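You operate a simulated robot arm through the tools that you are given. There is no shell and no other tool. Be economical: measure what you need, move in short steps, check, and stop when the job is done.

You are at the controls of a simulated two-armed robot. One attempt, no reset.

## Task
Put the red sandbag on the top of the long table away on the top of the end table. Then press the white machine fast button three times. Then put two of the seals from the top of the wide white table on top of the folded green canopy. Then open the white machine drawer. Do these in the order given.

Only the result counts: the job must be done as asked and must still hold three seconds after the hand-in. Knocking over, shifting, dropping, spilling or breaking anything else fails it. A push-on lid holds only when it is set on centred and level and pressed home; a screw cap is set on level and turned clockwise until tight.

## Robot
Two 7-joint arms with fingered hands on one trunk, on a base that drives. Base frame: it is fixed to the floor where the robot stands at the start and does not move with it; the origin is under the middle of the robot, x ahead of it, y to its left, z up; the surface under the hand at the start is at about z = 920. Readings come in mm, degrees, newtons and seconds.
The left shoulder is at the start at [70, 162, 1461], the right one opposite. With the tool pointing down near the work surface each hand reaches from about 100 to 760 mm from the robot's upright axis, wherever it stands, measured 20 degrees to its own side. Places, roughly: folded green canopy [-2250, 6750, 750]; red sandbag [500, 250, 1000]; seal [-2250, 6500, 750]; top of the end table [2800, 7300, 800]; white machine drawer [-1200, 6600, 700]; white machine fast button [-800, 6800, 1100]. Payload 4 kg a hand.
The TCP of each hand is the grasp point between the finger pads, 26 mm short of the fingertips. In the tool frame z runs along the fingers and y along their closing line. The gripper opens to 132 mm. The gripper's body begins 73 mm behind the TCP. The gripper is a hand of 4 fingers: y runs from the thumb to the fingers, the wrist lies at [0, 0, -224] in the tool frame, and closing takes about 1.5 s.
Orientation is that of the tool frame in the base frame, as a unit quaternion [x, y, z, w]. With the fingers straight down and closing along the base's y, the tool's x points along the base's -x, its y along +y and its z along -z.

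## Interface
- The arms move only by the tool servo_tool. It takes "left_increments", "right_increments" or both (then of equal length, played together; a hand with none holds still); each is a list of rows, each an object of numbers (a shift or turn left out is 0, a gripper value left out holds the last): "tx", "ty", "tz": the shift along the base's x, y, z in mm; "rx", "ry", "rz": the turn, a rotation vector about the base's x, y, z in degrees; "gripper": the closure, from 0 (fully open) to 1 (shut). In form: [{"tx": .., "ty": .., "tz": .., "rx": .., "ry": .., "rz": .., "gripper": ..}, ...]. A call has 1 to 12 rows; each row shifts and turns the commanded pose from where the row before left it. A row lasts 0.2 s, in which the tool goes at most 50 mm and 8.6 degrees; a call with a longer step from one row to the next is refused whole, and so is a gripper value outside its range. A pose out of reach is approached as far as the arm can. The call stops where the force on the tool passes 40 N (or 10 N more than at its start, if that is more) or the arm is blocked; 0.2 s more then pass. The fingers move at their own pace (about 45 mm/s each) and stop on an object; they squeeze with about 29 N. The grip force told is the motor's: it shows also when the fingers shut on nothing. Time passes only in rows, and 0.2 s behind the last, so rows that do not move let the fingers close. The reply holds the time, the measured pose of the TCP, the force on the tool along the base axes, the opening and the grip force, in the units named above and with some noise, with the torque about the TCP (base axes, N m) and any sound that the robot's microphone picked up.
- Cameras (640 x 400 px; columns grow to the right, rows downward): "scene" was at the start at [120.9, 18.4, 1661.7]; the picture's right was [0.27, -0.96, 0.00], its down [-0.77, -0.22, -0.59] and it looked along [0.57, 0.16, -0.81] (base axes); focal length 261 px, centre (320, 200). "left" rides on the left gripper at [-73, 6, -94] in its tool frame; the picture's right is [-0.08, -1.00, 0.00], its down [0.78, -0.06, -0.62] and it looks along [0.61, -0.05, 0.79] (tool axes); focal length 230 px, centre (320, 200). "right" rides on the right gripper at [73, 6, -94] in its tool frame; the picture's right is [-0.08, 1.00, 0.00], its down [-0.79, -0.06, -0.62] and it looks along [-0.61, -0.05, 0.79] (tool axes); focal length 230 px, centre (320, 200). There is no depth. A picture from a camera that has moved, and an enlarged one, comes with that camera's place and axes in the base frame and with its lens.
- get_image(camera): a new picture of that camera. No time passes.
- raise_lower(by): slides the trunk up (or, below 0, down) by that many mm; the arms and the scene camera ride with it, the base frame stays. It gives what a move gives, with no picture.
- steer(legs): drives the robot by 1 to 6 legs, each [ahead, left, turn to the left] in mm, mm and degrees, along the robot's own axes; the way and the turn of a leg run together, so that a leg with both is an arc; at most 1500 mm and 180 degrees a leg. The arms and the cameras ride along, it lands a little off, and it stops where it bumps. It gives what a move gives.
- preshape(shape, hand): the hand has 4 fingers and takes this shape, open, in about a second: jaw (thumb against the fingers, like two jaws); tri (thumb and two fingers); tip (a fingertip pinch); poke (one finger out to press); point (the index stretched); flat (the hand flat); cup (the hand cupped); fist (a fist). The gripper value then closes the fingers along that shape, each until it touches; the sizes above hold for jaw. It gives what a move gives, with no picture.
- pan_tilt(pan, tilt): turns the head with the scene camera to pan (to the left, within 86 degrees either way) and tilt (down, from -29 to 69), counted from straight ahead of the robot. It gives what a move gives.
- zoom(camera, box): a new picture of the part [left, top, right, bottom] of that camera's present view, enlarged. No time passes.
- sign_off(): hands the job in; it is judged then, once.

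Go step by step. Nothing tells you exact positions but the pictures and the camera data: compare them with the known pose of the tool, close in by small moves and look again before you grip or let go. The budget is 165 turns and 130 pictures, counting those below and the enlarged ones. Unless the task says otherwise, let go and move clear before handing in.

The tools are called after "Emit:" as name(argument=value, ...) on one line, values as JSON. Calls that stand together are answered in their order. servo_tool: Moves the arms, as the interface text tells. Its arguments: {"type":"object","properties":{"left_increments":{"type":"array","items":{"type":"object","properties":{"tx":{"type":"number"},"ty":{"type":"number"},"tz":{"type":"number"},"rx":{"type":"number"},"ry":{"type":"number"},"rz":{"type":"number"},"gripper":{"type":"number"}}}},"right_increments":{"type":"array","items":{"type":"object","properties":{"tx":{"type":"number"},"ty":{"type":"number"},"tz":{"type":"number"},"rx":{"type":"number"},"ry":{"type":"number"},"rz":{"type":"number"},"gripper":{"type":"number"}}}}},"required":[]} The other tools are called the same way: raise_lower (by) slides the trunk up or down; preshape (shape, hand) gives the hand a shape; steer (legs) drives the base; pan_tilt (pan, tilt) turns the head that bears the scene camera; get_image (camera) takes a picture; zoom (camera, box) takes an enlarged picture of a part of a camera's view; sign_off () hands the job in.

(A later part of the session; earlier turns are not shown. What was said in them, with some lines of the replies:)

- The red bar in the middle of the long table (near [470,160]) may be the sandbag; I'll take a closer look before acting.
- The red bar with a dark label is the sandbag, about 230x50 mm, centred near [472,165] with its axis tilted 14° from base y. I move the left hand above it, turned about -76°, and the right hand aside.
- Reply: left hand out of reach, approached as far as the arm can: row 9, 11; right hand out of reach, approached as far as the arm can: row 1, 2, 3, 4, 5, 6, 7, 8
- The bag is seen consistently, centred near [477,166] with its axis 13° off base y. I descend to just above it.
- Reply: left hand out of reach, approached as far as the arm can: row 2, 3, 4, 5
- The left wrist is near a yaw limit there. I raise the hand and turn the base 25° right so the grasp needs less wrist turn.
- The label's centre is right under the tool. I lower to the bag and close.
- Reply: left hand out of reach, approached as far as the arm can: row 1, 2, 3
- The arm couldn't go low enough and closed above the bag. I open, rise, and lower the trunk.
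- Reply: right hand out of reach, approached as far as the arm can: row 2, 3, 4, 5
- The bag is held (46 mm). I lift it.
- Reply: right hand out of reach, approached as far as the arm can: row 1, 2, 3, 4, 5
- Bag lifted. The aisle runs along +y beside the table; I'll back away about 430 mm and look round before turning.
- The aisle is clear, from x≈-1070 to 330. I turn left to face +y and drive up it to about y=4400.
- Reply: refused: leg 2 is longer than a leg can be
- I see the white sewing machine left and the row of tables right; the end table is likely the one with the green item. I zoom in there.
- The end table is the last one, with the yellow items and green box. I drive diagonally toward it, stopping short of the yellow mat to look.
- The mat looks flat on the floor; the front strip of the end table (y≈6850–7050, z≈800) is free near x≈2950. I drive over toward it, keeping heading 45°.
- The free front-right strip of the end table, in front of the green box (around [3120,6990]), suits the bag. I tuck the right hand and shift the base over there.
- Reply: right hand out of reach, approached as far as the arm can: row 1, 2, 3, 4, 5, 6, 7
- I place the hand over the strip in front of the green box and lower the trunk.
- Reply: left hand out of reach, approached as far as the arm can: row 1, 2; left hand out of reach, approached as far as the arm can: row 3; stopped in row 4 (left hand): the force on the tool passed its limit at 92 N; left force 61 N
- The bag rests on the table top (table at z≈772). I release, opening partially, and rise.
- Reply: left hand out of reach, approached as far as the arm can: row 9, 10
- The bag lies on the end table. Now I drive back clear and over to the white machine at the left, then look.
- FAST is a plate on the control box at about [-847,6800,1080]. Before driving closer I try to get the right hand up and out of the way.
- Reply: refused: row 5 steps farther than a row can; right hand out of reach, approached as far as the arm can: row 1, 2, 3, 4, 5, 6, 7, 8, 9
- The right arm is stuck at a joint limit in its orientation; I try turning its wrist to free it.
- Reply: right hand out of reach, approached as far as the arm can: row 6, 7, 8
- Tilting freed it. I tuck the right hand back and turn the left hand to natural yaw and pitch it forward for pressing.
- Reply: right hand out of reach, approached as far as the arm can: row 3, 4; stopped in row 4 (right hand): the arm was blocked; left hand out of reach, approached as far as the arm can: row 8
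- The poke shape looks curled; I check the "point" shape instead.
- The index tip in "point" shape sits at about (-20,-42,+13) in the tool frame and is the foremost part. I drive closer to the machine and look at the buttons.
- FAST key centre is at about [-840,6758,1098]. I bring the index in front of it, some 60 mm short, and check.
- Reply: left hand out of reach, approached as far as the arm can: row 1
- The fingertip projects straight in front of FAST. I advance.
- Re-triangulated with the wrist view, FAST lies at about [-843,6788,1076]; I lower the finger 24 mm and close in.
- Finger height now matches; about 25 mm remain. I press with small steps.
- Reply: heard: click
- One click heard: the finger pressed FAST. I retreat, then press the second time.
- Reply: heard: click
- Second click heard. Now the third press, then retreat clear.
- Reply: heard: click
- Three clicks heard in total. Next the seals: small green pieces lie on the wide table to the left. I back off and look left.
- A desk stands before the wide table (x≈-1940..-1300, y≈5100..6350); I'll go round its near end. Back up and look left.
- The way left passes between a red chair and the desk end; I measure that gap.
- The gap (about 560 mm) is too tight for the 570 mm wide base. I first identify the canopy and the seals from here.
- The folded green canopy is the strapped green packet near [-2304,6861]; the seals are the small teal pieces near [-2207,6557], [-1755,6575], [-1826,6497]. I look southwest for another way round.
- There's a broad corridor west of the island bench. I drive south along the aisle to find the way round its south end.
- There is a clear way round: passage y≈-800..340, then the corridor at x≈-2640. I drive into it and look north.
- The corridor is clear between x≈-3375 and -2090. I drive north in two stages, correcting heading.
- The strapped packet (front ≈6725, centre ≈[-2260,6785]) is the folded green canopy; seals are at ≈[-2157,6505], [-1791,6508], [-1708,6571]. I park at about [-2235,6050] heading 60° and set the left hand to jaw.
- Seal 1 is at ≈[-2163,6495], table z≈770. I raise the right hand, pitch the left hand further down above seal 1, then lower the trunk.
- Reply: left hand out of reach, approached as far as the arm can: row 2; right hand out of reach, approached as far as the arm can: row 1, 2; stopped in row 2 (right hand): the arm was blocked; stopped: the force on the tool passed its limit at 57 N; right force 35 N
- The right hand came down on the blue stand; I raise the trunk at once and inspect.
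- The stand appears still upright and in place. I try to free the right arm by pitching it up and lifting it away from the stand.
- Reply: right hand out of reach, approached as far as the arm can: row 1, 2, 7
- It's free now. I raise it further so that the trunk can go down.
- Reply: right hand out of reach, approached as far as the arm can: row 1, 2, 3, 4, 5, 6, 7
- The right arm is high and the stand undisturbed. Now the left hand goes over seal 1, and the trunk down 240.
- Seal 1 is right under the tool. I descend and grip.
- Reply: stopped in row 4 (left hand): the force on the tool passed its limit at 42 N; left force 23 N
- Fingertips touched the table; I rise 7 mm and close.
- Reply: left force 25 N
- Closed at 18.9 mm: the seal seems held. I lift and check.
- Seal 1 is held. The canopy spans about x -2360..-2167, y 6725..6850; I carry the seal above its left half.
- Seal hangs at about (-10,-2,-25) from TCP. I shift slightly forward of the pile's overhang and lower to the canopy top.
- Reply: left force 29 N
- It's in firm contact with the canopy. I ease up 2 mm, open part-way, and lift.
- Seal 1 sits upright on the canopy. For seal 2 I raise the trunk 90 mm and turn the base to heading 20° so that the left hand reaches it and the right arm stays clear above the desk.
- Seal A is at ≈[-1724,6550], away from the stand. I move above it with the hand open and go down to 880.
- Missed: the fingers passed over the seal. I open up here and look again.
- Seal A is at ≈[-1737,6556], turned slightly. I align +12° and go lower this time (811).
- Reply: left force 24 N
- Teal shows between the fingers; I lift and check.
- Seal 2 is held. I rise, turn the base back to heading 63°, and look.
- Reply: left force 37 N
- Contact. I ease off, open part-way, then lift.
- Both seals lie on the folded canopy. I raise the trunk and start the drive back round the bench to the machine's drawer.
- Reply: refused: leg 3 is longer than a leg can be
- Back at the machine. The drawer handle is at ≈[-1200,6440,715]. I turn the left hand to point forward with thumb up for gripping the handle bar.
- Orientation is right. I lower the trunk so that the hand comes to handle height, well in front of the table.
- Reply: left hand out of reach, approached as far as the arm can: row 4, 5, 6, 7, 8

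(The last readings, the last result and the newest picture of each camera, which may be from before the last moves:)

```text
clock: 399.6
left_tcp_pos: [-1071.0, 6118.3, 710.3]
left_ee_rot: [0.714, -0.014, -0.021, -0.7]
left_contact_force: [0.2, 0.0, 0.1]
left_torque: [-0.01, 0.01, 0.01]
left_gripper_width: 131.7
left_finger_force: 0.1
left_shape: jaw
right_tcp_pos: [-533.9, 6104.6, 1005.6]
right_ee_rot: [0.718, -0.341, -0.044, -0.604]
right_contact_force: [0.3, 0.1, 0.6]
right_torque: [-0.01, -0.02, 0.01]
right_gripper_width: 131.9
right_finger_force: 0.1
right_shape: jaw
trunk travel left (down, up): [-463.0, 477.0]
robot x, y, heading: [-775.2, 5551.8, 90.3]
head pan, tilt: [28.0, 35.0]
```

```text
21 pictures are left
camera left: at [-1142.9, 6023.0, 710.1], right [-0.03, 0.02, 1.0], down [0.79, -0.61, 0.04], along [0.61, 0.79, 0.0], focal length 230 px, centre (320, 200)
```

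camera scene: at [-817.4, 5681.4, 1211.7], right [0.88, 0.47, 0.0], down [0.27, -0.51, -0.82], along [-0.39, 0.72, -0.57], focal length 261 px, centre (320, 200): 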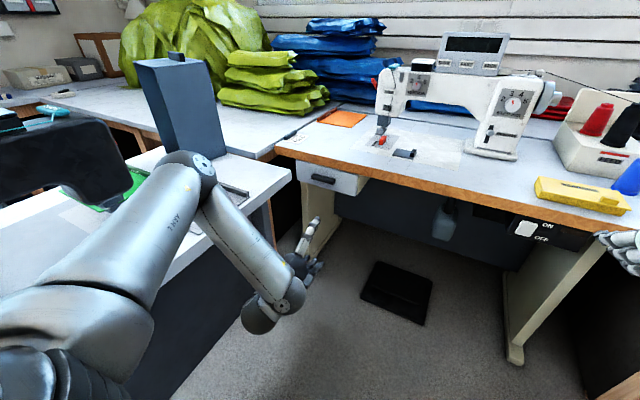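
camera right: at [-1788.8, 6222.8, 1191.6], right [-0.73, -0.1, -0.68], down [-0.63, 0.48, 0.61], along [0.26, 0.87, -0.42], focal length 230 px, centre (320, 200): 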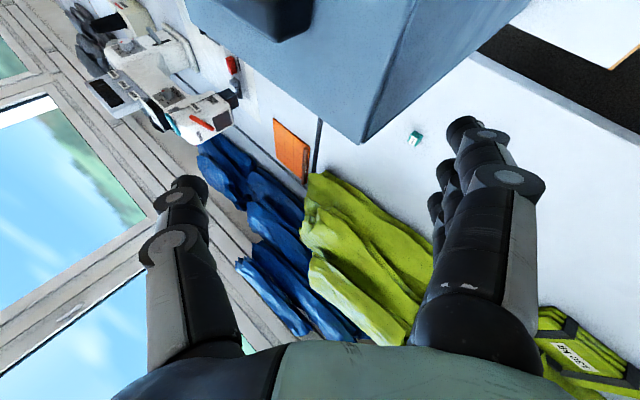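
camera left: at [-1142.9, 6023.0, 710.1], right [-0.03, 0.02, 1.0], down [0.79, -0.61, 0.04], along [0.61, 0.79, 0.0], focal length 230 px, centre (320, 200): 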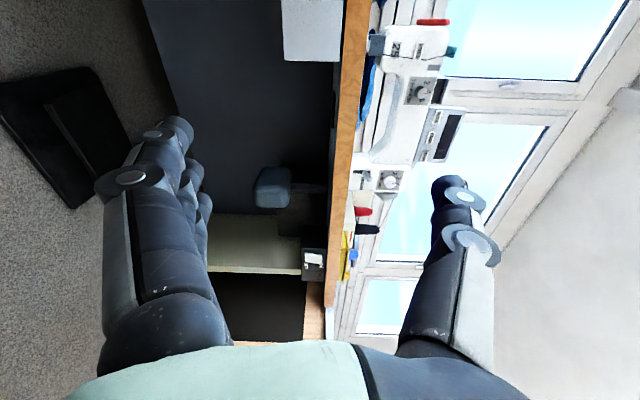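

Emit:
zoom(camera="scene", box=[270, 130, 390, 205])

```text
5.33 times, centred on (330, 168) of scene
camera zoom: at [-817.4, 5681.4, 1211.7], right [0.88, 0.47, 0.0], down [0.27, -0.51, -0.82], along [-0.39, 0.72, -0.57], focal length 1393 px, centre (267, 373)
```

zoom: 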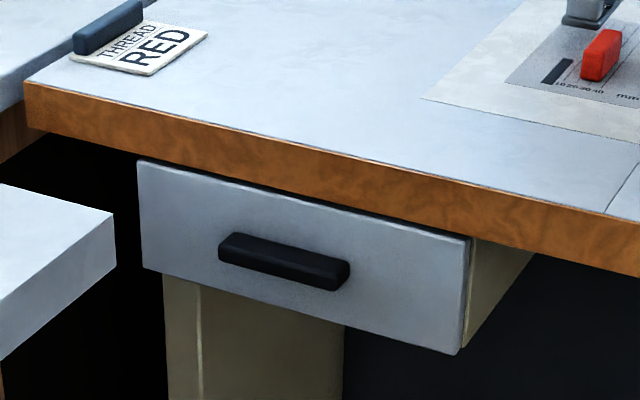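

The handle bar is at about [-1238,6485,682] (≈106 mm long), under the table edge (y≈6505). I'll bring the hand back to a comfortable spot, turn the base left 25°, and approach at that yaw to clear the desk.

Emit:
servo_tool(left_increments=[{"tx": 40, "ty": 10, "tz": -7}, {"tx": 40, "ty": 10, "tz": -7}, {"tx": 40, "ty": 10, "tz": -7}, {"tx": 40, "ty": 10, "tz": -7}, {"tx": 26, "ty": 14}, {"gripper": 0.45}, {"gripper": 0.45}, {"gripper": 0.45}, {"gripper": 0.45}])

Emit:
steer(legs=[[0, 0, 25], [320, -39, 0]])

Emit:
pan_tilt(pan=5, tilt=40)

Emit:
get_image(camera="scene")

Emit:
get_image(camera="left")

```text
clock: 401.6
left_tcp_pos: [-887.5, 6171.7, 681.7]
left_ee_rot: [0.716, -0.015, -0.019, -0.698]
left_contact_force: [0.2, -1.0, -0.7]
left_torque: [0.02, 0.01, -0.02]
left_gripper_width: 73.1
left_finger_force: 0.1
left_shape: jaw
right_tcp_pos: [-534.2, 6105.7, 1006.4]
right_ee_rot: [0.719, -0.341, -0.044, -0.605]
right_contact_force: [-0.1, 0.6, 0.9]
right_torque: [0.04, 0.01, -0.01]
right_gripper_width: 132.2
right_finger_force: 0.1
right_shape: jaw
trunk travel left (down, up): [-463.0, 477.0]
robot x, y, heading: [-774.7, 5560.8, 90.4]
head pan, tilt: [28.0, 35.0]
```

```text
clock: 405.0
left_tcp_pos: [-1238.8, 6366.6, 680.9]
left_ee_rot: [0.701, 0.14, -0.171, -0.678]
left_contact_force: [-0.3, 0.3, -0.4]
left_torque: [0.01, 0.03, 0.02]
left_gripper_width: 73.5
left_finger_force: 0.1
left_shape: jaw
right_tcp_pos: [-890.7, 6457.7, 1004.7]
right_ee_rot: [0.777, -0.176, -0.176, -0.579]
right_contact_force: [0.0, 0.0, -0.2]
right_torque: [-0.01, 0.0, 0.0]
right_gripper_width: 132.0
right_finger_force: 0.2
right_shape: jaw
trunk travel left (down, up): [-463.0, 477.0]
robot x, y, heading: [-872.1, 5856.1, 115.3]
head pan, tilt: [28.0, 35.0]
```

```text
clock: 405.9
left_tcp_pos: [-1238.8, 6366.1, 681.7]
left_ee_rot: [0.701, 0.141, -0.171, -0.677]
left_contact_force: [-0.2, 0.2, -0.1]
left_torque: [-0.02, -0.02, -0.04]
left_gripper_width: 73.5
left_finger_force: 0.1
left_shape: jaw
right_tcp_pos: [-889.7, 6456.7, 1005.5]
right_ee_rot: [0.776, -0.176, -0.175, -0.58]
right_contact_force: [0.2, -0.8, 0.1]
right_torque: [0.03, 0.03, 0.01]
right_gripper_width: 132.2
right_finger_force: 0.1
right_shape: jaw
trunk travel left (down, up): [-463.0, 477.0]
robot x, y, heading: [-873.9, 5855.0, 115.4]
head pan, tilt: [5.0, 40.0]
```

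```text
19 pictures are left
camera scene: at [-938.6, 5972.9, 1204.2], right [0.86, 0.51, 0.0], down [0.33, -0.55, -0.77], along [-0.39, 0.66, -0.64], focal length 261 px, centre (320, 200)
```

scene: 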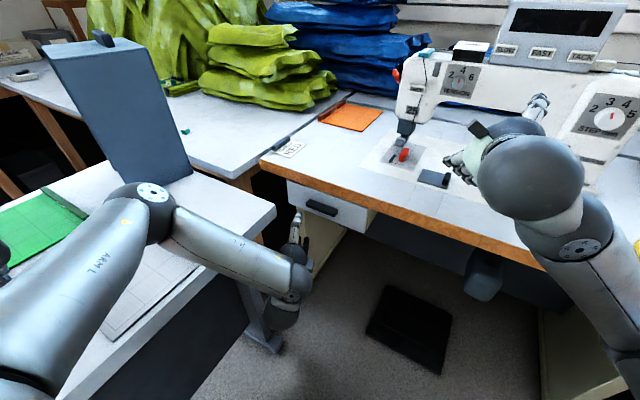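

```text
18 pictures are left
camera left: at [-1263.2, 6249.3, 680.9], right [-0.04, 0.01, 1.0], down [0.98, -0.22, 0.04], along [0.22, 0.98, 0.0], focal length 230 px, centre (320, 200)
```

left: 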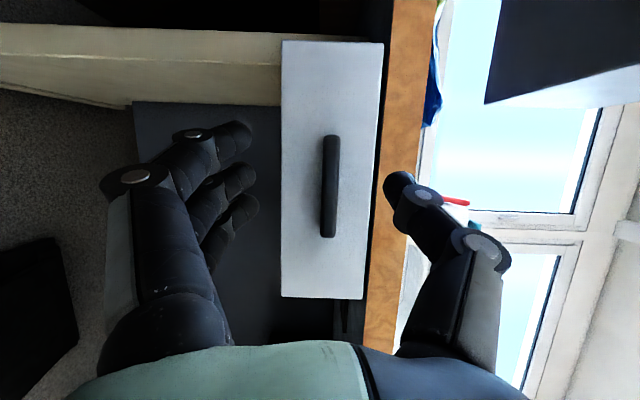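

The wrist view shows the bar at ≈[-1222,6485,691], 17 mm thick. I raise 9 mm, narrow the grip, and advance.

Emit:
servo_tool(left_increments=[{"tz": 9, "tx": 6, "gripper": 0.55}, {"ty": 30, "tx": 4, "gripper": 0.55}, {"ty": 30, "tx": 4}, {"ty": 20}, {}, {}])

Emit:
get_image(camera="left")

```text
clock: 407.3
left_tcp_pos: [-1225.2, 6446.6, 690.5]
left_ee_rot: [0.702, 0.141, -0.171, -0.677]
left_contact_force: [0.1, 0.7, 0.1]
left_torque: [-0.03, -0.01, -0.01]
left_gripper_width: 60.1
left_finger_force: 0.0
left_shape: jaw
right_tcp_pos: [-889.6, 6456.6, 1006.0]
right_ee_rot: [0.776, -0.177, -0.175, -0.58]
right_contact_force: [0.7, 0.1, -0.2]
right_torque: [0.03, -0.02, -0.01]
right_gripper_width: 131.8
right_finger_force: 0.0
right_shape: jaw
trunk travel left (down, up): [-463.0, 477.0]
robot x, y, heading: [-875.6, 5858.6, 115.3]
head pan, tilt: [5.0, 40.0]
```

```text
17 pictures are left
camera left: at [-1250.0, 6329.4, 690.4], right [-0.04, 0.01, 1.0], down [0.98, -0.22, 0.04], along [0.22, 0.98, 0.0], focal length 230 px, centre (320, 200)
```

left: 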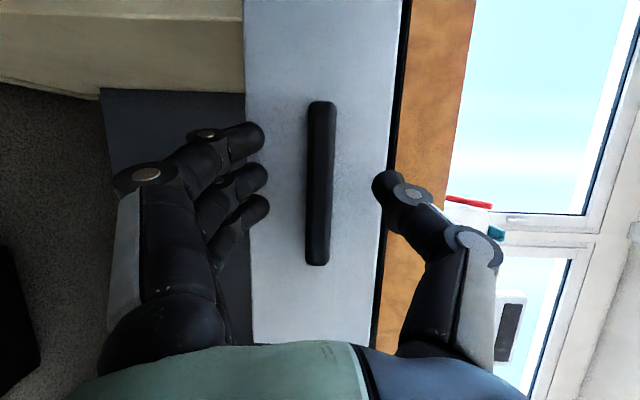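

Emit:
servo_tool(left_increments=[{"ty": 10}, {"ty": 8}, {"ty": 5}, {"ty": 4}, {}])

Emit:
get_image(camera="left")

```text
clock: 408.0
left_tcp_pos: [-1226.6, 6457.4, 682.2]
left_ee_rot: [0.707, 0.139, -0.174, -0.671]
left_contact_force: [3.5, -25.1, 0.7]
left_torque: [-0.83, -0.11, -0.46]
left_gripper_width: 59.5
left_finger_force: 0.1
left_shape: jaw
right_tcp_pos: [-891.0, 6455.7, 1005.4]
right_ee_rot: [0.776, -0.174, -0.177, -0.58]
right_contact_force: [1.1, 0.2, 0.4]
right_torque: [0.03, 0.02, -0.02]
right_gripper_width: 132.1
right_finger_force: 0.1
right_shape: jaw
trunk travel left (down, up): [-463.0, 477.0]
robot x, y, heading: [-873.7, 5854.6, 115.7]
head pan, tilt: [5.0, 40.0]
stopped in row 3 (left hand): the force on the tool passed its limit at 43 N (the readings are from after the stop); the commanded pose is now the measured one
```

```text
16 pictures are left
camera left: at [-1251.9, 6340.3, 685.7], right [-0.03, 0.03, 1.0], down [0.98, -0.21, 0.04], along [0.21, 0.98, -0.02], focal length 230 px, centre (320, 200)
```

left: 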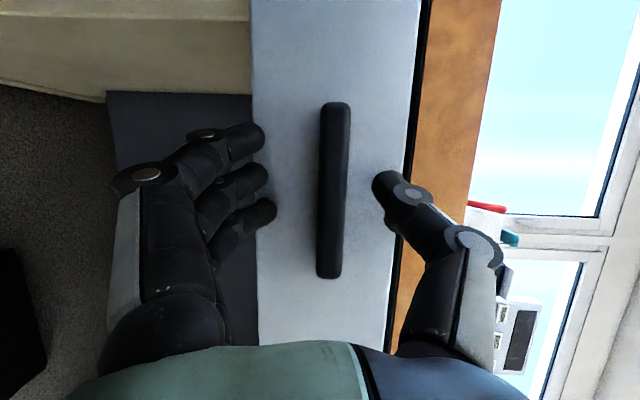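

Fingertips touch the drawer face, so the bar lies between the pads. I back off 4 mm, re-centre on the bar and close.

Emit:
servo_tool(left_increments=[{"ty": -4, "tz": 4}, {"tz": 5}, {"gripper": 0.8}, {"gripper": 1}, {"gripper": 1}, {"gripper": 1}, {"gripper": 1}, {"gripper": 1}])

Emit:
get_image(camera="left")

```text
clock: 409.8
left_tcp_pos: [-1227.0, 6454.9, 694.2]
left_ee_rot: [0.704, 0.14, -0.173, -0.674]
left_contact_force: [2.6, -16.2, -0.3]
left_torque: [-0.87, -0.07, -0.3]
left_gripper_width: 18.6
left_finger_force: 29.0
left_shape: jaw
right_tcp_pos: [-892.0, 6455.1, 1006.4]
right_ee_rot: [0.776, -0.175, -0.176, -0.58]
right_contact_force: [-0.2, -0.5, -0.6]
right_torque: [0.0, -0.03, 0.04]
right_gripper_width: 132.0
right_finger_force: 0.1
right_shape: jaw
trunk travel left (down, up): [-463.0, 477.0]
robot x, y, heading: [-875.2, 5854.1, 115.5]
head pan, tilt: [5.0, 40.0]
```

```text
15 pictures are left
camera left: at [-1253.1, 6338.9, 695.7], right [-0.03, 0.02, 1.0], down [0.98, -0.21, 0.04], along [0.21, 0.98, -0.01], focal length 230 px, centre (320, 200)
```

left: 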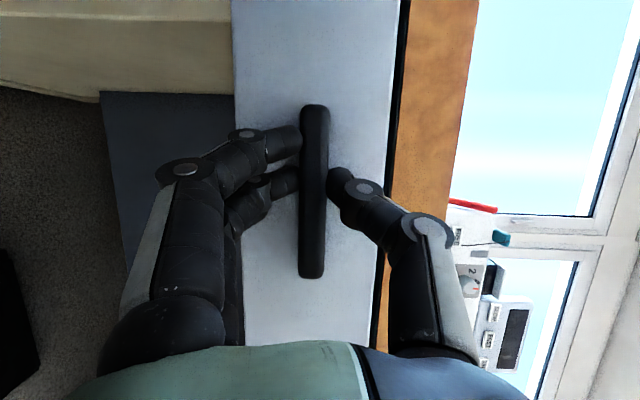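

The bar is gripped (18.6 mm). I pull slowly along -y.

Emit:
servo_tool(left_increments=[{"ty": -10}, {"ty": -12}, {"ty": -15}, {"ty": -15}, {"ty": -15}, {"ty": -15}, {}])

Emit:
get_image(camera="scene")

```text
clock: 411.4
left_tcp_pos: [-1227.3, 6374.0, 694.9]
left_ee_rot: [0.704, 0.14, -0.173, -0.674]
left_contact_force: [-1.5, 0.8, 7.3]
left_torque: [0.0, -0.12, -0.02]
left_gripper_width: 14.9
left_finger_force: 29.2
left_shape: jaw
right_tcp_pos: [-891.9, 6455.2, 1006.5]
right_ee_rot: [0.776, -0.175, -0.177, -0.579]
right_contact_force: [0.1, 0.3, 0.8]
right_torque: [-0.01, 0.04, -0.01]
right_gripper_width: 131.9
right_finger_force: 0.2
right_shape: jaw
trunk travel left (down, up): [-463.0, 477.0]
robot x, y, heading: [-874.2, 5853.3, 115.7]
head pan, tilt: [5.0, 40.0]
```

```text
14 pictures are left
camera scene: at [-938.5, 5971.1, 1204.3], right [0.86, 0.51, 0.0], down [0.33, -0.55, -0.77], along [-0.39, 0.66, -0.64], focal length 261 px, centre (320, 200)
```

scene: 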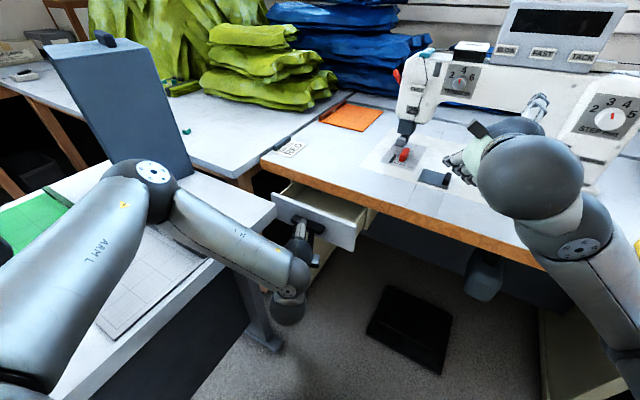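

The drawer is sliding open. It comes near the desk corner, so I check the clearance before pulling further.

Emit:
zoom(camera="scene", box=[230, 160, 390, 280])

Emit:
get_image(camera="left")

```text
3.33 times, centred on (310, 220) of scene
camera zoom: at [-938.5, 5971.1, 1204.3], right [0.86, 0.51, 0.0], down [0.33, -0.55, -0.77], along [-0.39, 0.66, -0.64], focal length 871 px, centre (353, 133)
```

zoom: 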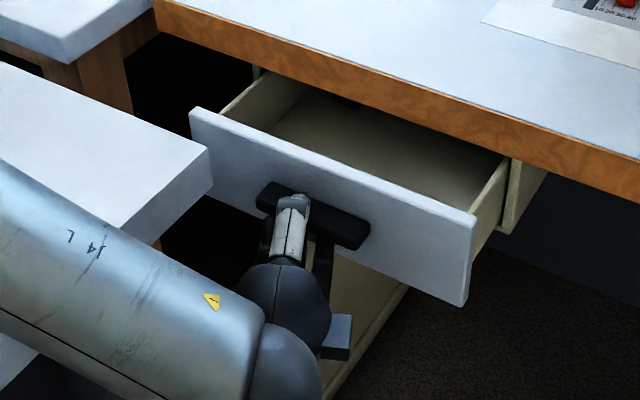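

```text
12 pictures are left
camera left: at [-1252.8, 6257.3, 696.0], right [-0.03, 0.02, 1.0], down [0.98, -0.21, 0.04], along [0.21, 0.98, -0.01], focal length 230 px, centre (320, 200)
```

left: 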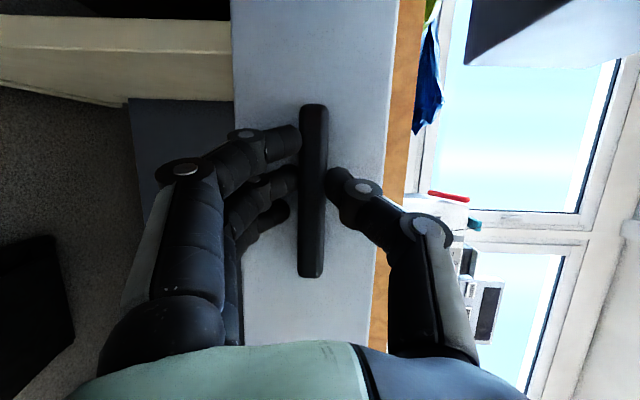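

The desk corner is at ≈[-1302,6363], with its slab at z 708–750, overlapping the drawer's left part; about 45 mm of travel remain. I pull on gently in small steps.

Emit:
servo_tool(left_increments=[{"ty": -8}, {"ty": -8}, {"ty": -8}, {"ty": -6}, {}])

Emit:
zoom(camera="scene", box=[230, 160, 390, 280])

```text
clock: 412.6
left_tcp_pos: [-1227.7, 6343.3, 693.3]
left_ee_rot: [0.704, 0.14, -0.174, -0.674]
left_contact_force: [-5.9, 1.1, 10.0]
left_torque: [0.06, -0.06, 0.04]
left_gripper_width: 14.2
left_finger_force: 28.9
left_shape: jaw
right_tcp_pos: [-891.6, 6455.6, 1006.4]
right_ee_rot: [0.776, -0.174, -0.177, -0.579]
right_contact_force: [-0.4, 0.2, 1.1]
right_torque: [-0.01, 0.04, -0.01]
right_gripper_width: 132.2
right_finger_force: 0.0
right_shape: jaw
trunk travel left (down, up): [-463.0, 477.0]
robot x, y, heading: [-874.9, 5859.7, 115.4]
head pan, tilt: [5.0, 40.0]
```

```text
3.33 times, centred on (310, 220) of scene
camera zoom: at [-938.9, 5971.0, 1204.3], right [0.86, 0.51, 0.0], down [0.33, -0.55, -0.77], along [-0.39, 0.66, -0.64], focal length 871 px, centre (353, 133)
```

zoom: 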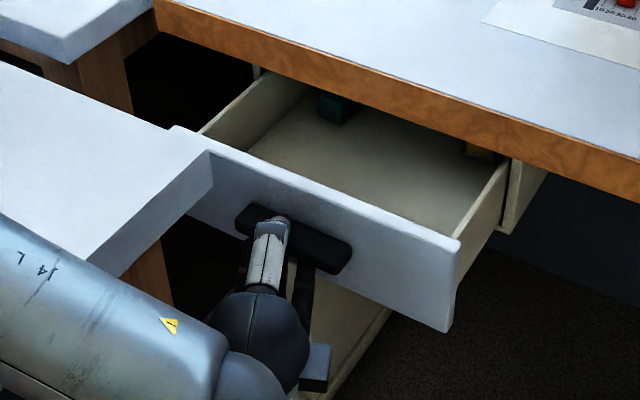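

Emit:
servo_tool(left_increments=[{"ty": -4}, {"ty": -4}, {"ty": -4}, {}])

Emit:
zoom(camera="scene", box=[230, 160, 390, 280])

```text
clock: 413.6
left_tcp_pos: [-1227.6, 6331.1, 693.6]
left_ee_rot: [0.704, 0.139, -0.174, -0.675]
left_contact_force: [-6.9, 1.5, 8.5]
left_torque: [0.11, -0.13, 0.02]
left_gripper_width: 14.3
left_finger_force: 29.1
left_shape: jaw
right_tcp_pos: [-890.9, 6454.9, 1007.3]
right_ee_rot: [0.776, -0.175, -0.176, -0.58]
right_contact_force: [-0.2, -0.2, -0.8]
right_torque: [0.0, 0.0, 0.03]
right_gripper_width: 132.0
right_finger_force: 0.0
right_shape: jaw
trunk travel left (down, up): [-463.0, 477.0]
robot x, y, heading: [-871.2, 5854.6, 115.4]
head pan, tilt: [5.0, 40.0]
```

```text
3.33 times, centred on (310, 220) of scene
camera zoom: at [-939.0, 5971.1, 1204.2], right [0.86, 0.51, 0.0], down [0.33, -0.55, -0.77], along [-0.39, 0.66, -0.64], focal length 871 px, centre (353, 133)
```

zoom: 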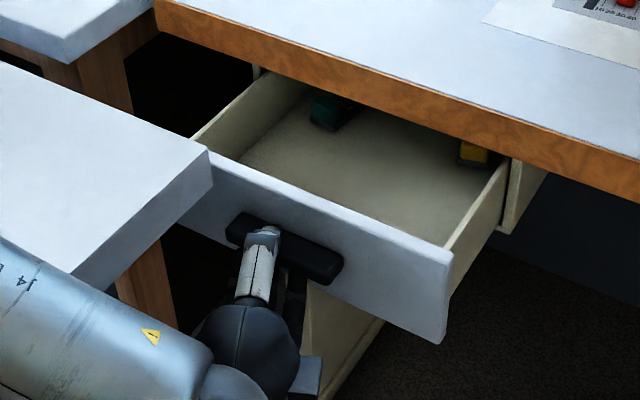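

Emit:
servo_tool(left_increments=[{"ty": -4}, {"ty": -4}, {"ty": -4}, {}])

Emit:
zoom(camera="scene", box=[230, 160, 390, 280])

```text
clock: 414.6
left_tcp_pos: [-1228.0, 6319.8, 695.4]
left_ee_rot: [0.705, 0.14, -0.174, -0.673]
left_contact_force: [-6.6, 0.6, 6.8]
left_torque: [0.08, -0.15, 0.06]
left_gripper_width: 14.3
left_finger_force: 28.5
left_shape: jaw
right_tcp_pos: [-892.7, 6455.4, 1006.0]
right_ee_rot: [0.776, -0.175, -0.175, -0.58]
right_contact_force: [-0.6, -0.5, -0.1]
right_torque: [0.02, -0.01, -0.01]
right_gripper_width: 131.9
right_finger_force: 0.0
right_shape: jaw
trunk travel left (down, up): [-463.0, 477.0]
robot x, y, heading: [-872.3, 5852.9, 115.5]
head pan, tilt: [5.0, 40.0]
```

```text
3.33 times, centred on (310, 220) of scene
camera zoom: at [-939.2, 5971.3, 1204.2], right [0.86, 0.51, 0.0], down [0.33, -0.55, -0.77], along [-0.39, 0.66, -0.64], focal length 871 px, centre (353, 133)
```

zoom: 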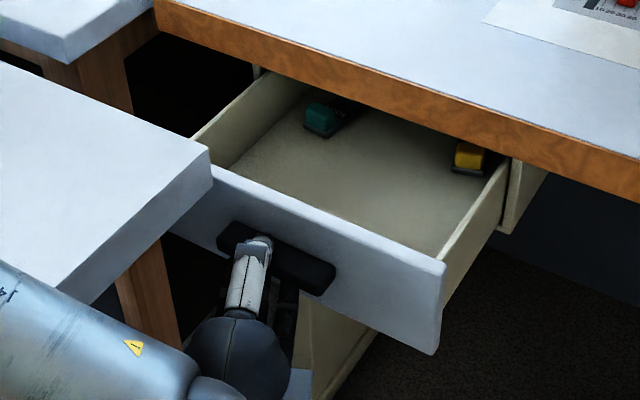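

No resistance; the drawer passes under the desk slab. I continue pulling.

Emit:
servo_tool(left_increments=[{"ty": -6}, {"ty": -6}, {"ty": -6}, {"ty": -6}, {"ty": -6}, {"ty": -6}, {"ty": -6}, {}])

Emit:
zoom(camera="scene", box=[230, 160, 390, 280])

```text
clock: 416.4
left_tcp_pos: [-1227.6, 6279.1, 695.6]
left_ee_rot: [0.704, 0.141, -0.173, -0.674]
left_contact_force: [-9.9, 0.7, 6.3]
left_torque: [0.11, -0.14, 0.12]
left_gripper_width: 14.2
left_finger_force: 28.7
left_shape: jaw
right_tcp_pos: [-892.7, 6455.7, 1006.4]
right_ee_rot: [0.776, -0.175, -0.176, -0.58]
right_contact_force: [0.1, 0.6, 0.3]
right_torque: [0.0, -0.03, 0.04]
right_gripper_width: 132.1
right_finger_force: 0.0
right_shape: jaw
trunk travel left (down, up): [-463.0, 477.0]
robot x, y, heading: [-877.0, 5858.9, 115.4]
head pan, tilt: [5.0, 40.0]
```

```text
3.33 times, centred on (310, 220) of scene
camera zoom: at [-939.5, 5971.4, 1204.2], right [0.86, 0.51, 0.0], down [0.33, -0.55, -0.77], along [-0.39, 0.66, -0.64], focal length 871 px, centre (353, 133)
```

zoom: 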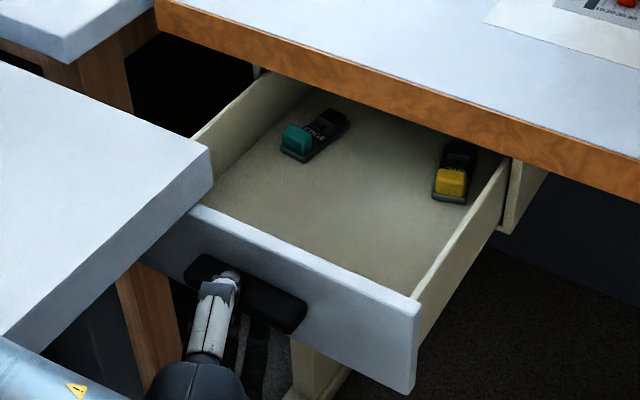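

Emit:
servo_tool(left_increments=[{"ty": -7}, {"ty": -7}, {"ty": -7}, {"ty": -7}, {"ty": -7}, {"ty": -7}, {"ty": -7}, {}])

Emit:
get_image(camera="scene")

```text
clock: 418.2
left_tcp_pos: [-1229.2, 6249.2, 698.1]
left_ee_rot: [0.708, 0.139, -0.17, -0.671]
left_contact_force: [36.5, 1.0, -9.5]
left_torque: [-0.24, -0.7, -0.39]
left_gripper_width: 15.0
left_finger_force: 29.3
left_shape: jaw
left hand out of reach, approached as far as the arm can: row 5, 6, 7
right_tcp_pos: [-888.0, 6457.3, 1005.0]
right_ee_rot: [0.776, -0.176, -0.176, -0.579]
right_contact_force: [-0.7, -0.8, 0.5]
right_torque: [0.0, 0.0, 0.01]
right_gripper_width: 132.1
right_finger_force: 0.0
right_shape: jaw
trunk travel left (down, up): [-463.0, 477.0]
robot x, y, heading: [-874.2, 5854.6, 115.2]
head pan, tilt: [5.0, 40.0]
```

```text
7 pictures are left
camera scene: at [-934.9, 5972.6, 1204.1], right [0.86, 0.51, 0.0], down [0.32, -0.55, -0.77], along [-0.39, 0.66, -0.64], focal length 261 px, centre (320, 200)
```

scene: 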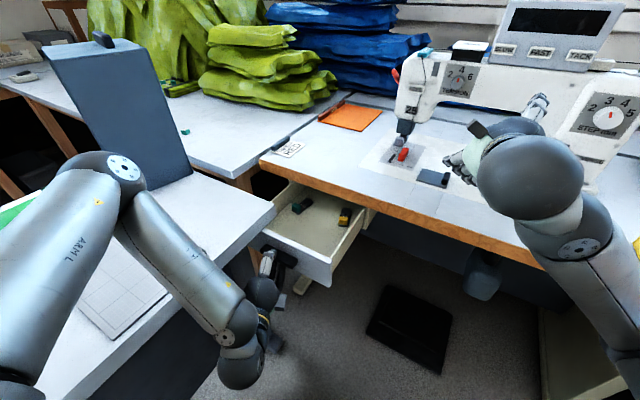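

The drawer is about 200 mm open. I release the handle and back the base away.

Emit:
servo_tool(left_increments=[{"tx": 3, "ty": 5}, {"tx": 3, "gripper": 0.8}, {"gripper": 0.6}, {"gripper": 0.5}, {"gripper": 0.45}, {"gripper": 0.45}, {"gripper": 0.45}])

Emit:
get_image(camera="left")

```text
clock: 419.8
left_tcp_pos: [-1230.0, 6254.1, 699.3]
left_ee_rot: [0.705, 0.141, -0.174, -0.673]
left_contact_force: [0.6, 0.6, 0.8]
left_torque: [0.05, 0.02, -0.02]
left_gripper_width: 71.9
left_finger_force: 0.0
left_shape: jaw
right_tcp_pos: [-891.9, 6456.5, 1005.8]
right_ee_rot: [0.776, -0.174, -0.176, -0.58]
right_contact_force: [-0.3, 0.2, -0.9]
right_torque: [-0.03, 0.0, -0.01]
right_gripper_width: 132.0
right_finger_force: 0.0
right_shape: jaw
trunk travel left (down, up): [-463.0, 477.0]
robot x, y, heading: [-872.0, 5854.3, 115.4]
head pan, tilt: [5.0, 40.0]
```

```text
6 pictures are left
camera left: at [-1254.3, 6137.4, 700.3], right [-0.03, 0.02, 1.0], down [0.98, -0.21, 0.04], along [0.21, 0.98, -0.01], focal length 230 px, centre (320, 200)
```

left: 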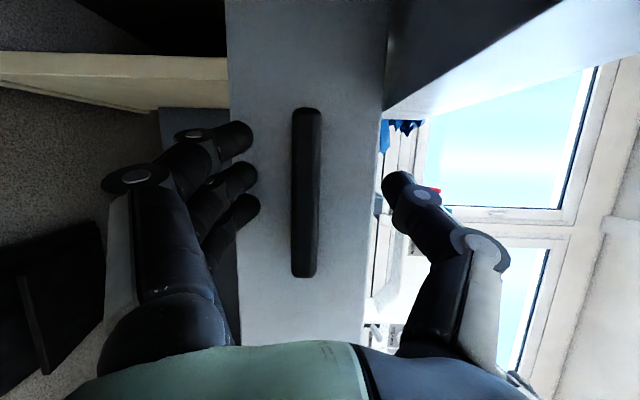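

Emit:
steer(legs=[[-250, 0, 0]])

Emit:
get_image(camera="scene")

```text
clock: 421.6
left_tcp_pos: [-1125.6, 6035.2, 700.2]
left_ee_rot: [0.704, 0.14, -0.174, -0.674]
left_contact_force: [-0.6, 0.8, 0.4]
left_torque: [0.02, -0.02, -0.02]
left_gripper_width: 71.8
left_finger_force: 0.0
left_shape: jaw
right_tcp_pos: [-786.3, 6238.2, 1005.5]
right_ee_rot: [0.776, -0.175, -0.175, -0.58]
right_contact_force: [-0.2, -0.4, 0.6]
right_torque: [0.0, 0.03, 0.01]
right_gripper_width: 131.9
right_finger_force: 0.0
right_shape: jaw
trunk travel left (down, up): [-463.0, 477.0]
robot x, y, heading: [-769.8, 5638.5, 115.9]
head pan, tilt: [5.0, 40.0]
```

```text
5 pictures are left
camera scene: at [-834.5, 5753.2, 1204.3], right [0.86, 0.51, 0.0], down [0.33, -0.55, -0.77], along [-0.39, 0.66, -0.64], focal length 261 px, centre (320, 200)
```

scene: 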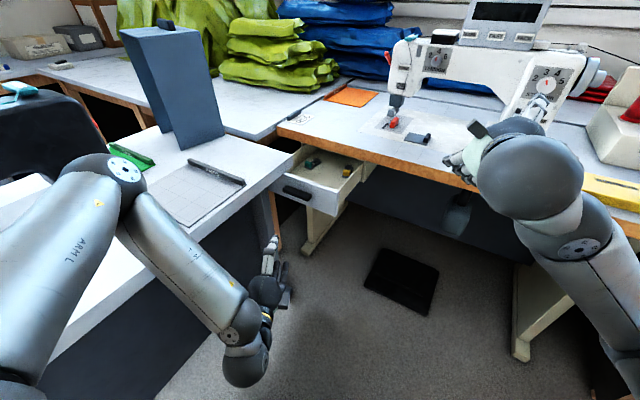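

The drawer stands open, the hand is clear, and everything else looks undisturbed; I hand the job in.

Emit:
sign_off()

```text
The job is handed in.
```

I did all four steps in the order you gave and handed the job in; no verdict on the result came back.

- **Sandbag:** it lies on the end table top, in front of the green box.
- **Fast button:** I pressed it three times and heard one click for each press.
- **Seals:** two are on top of the folded green canopy, one upright and one tipped on its side near a strap.
- **Drawer:** it is open about 200 mm, with the left side of its front under the neighbouring desk's top. The arm reached its limit there, so the drawer may slide further.

While I was lowering the trunk for the seals, the right hand pressed on the blue stand on the desk (57 N at the stop). I raised the hand at once, and the stand looked upright and in place in every later picture.
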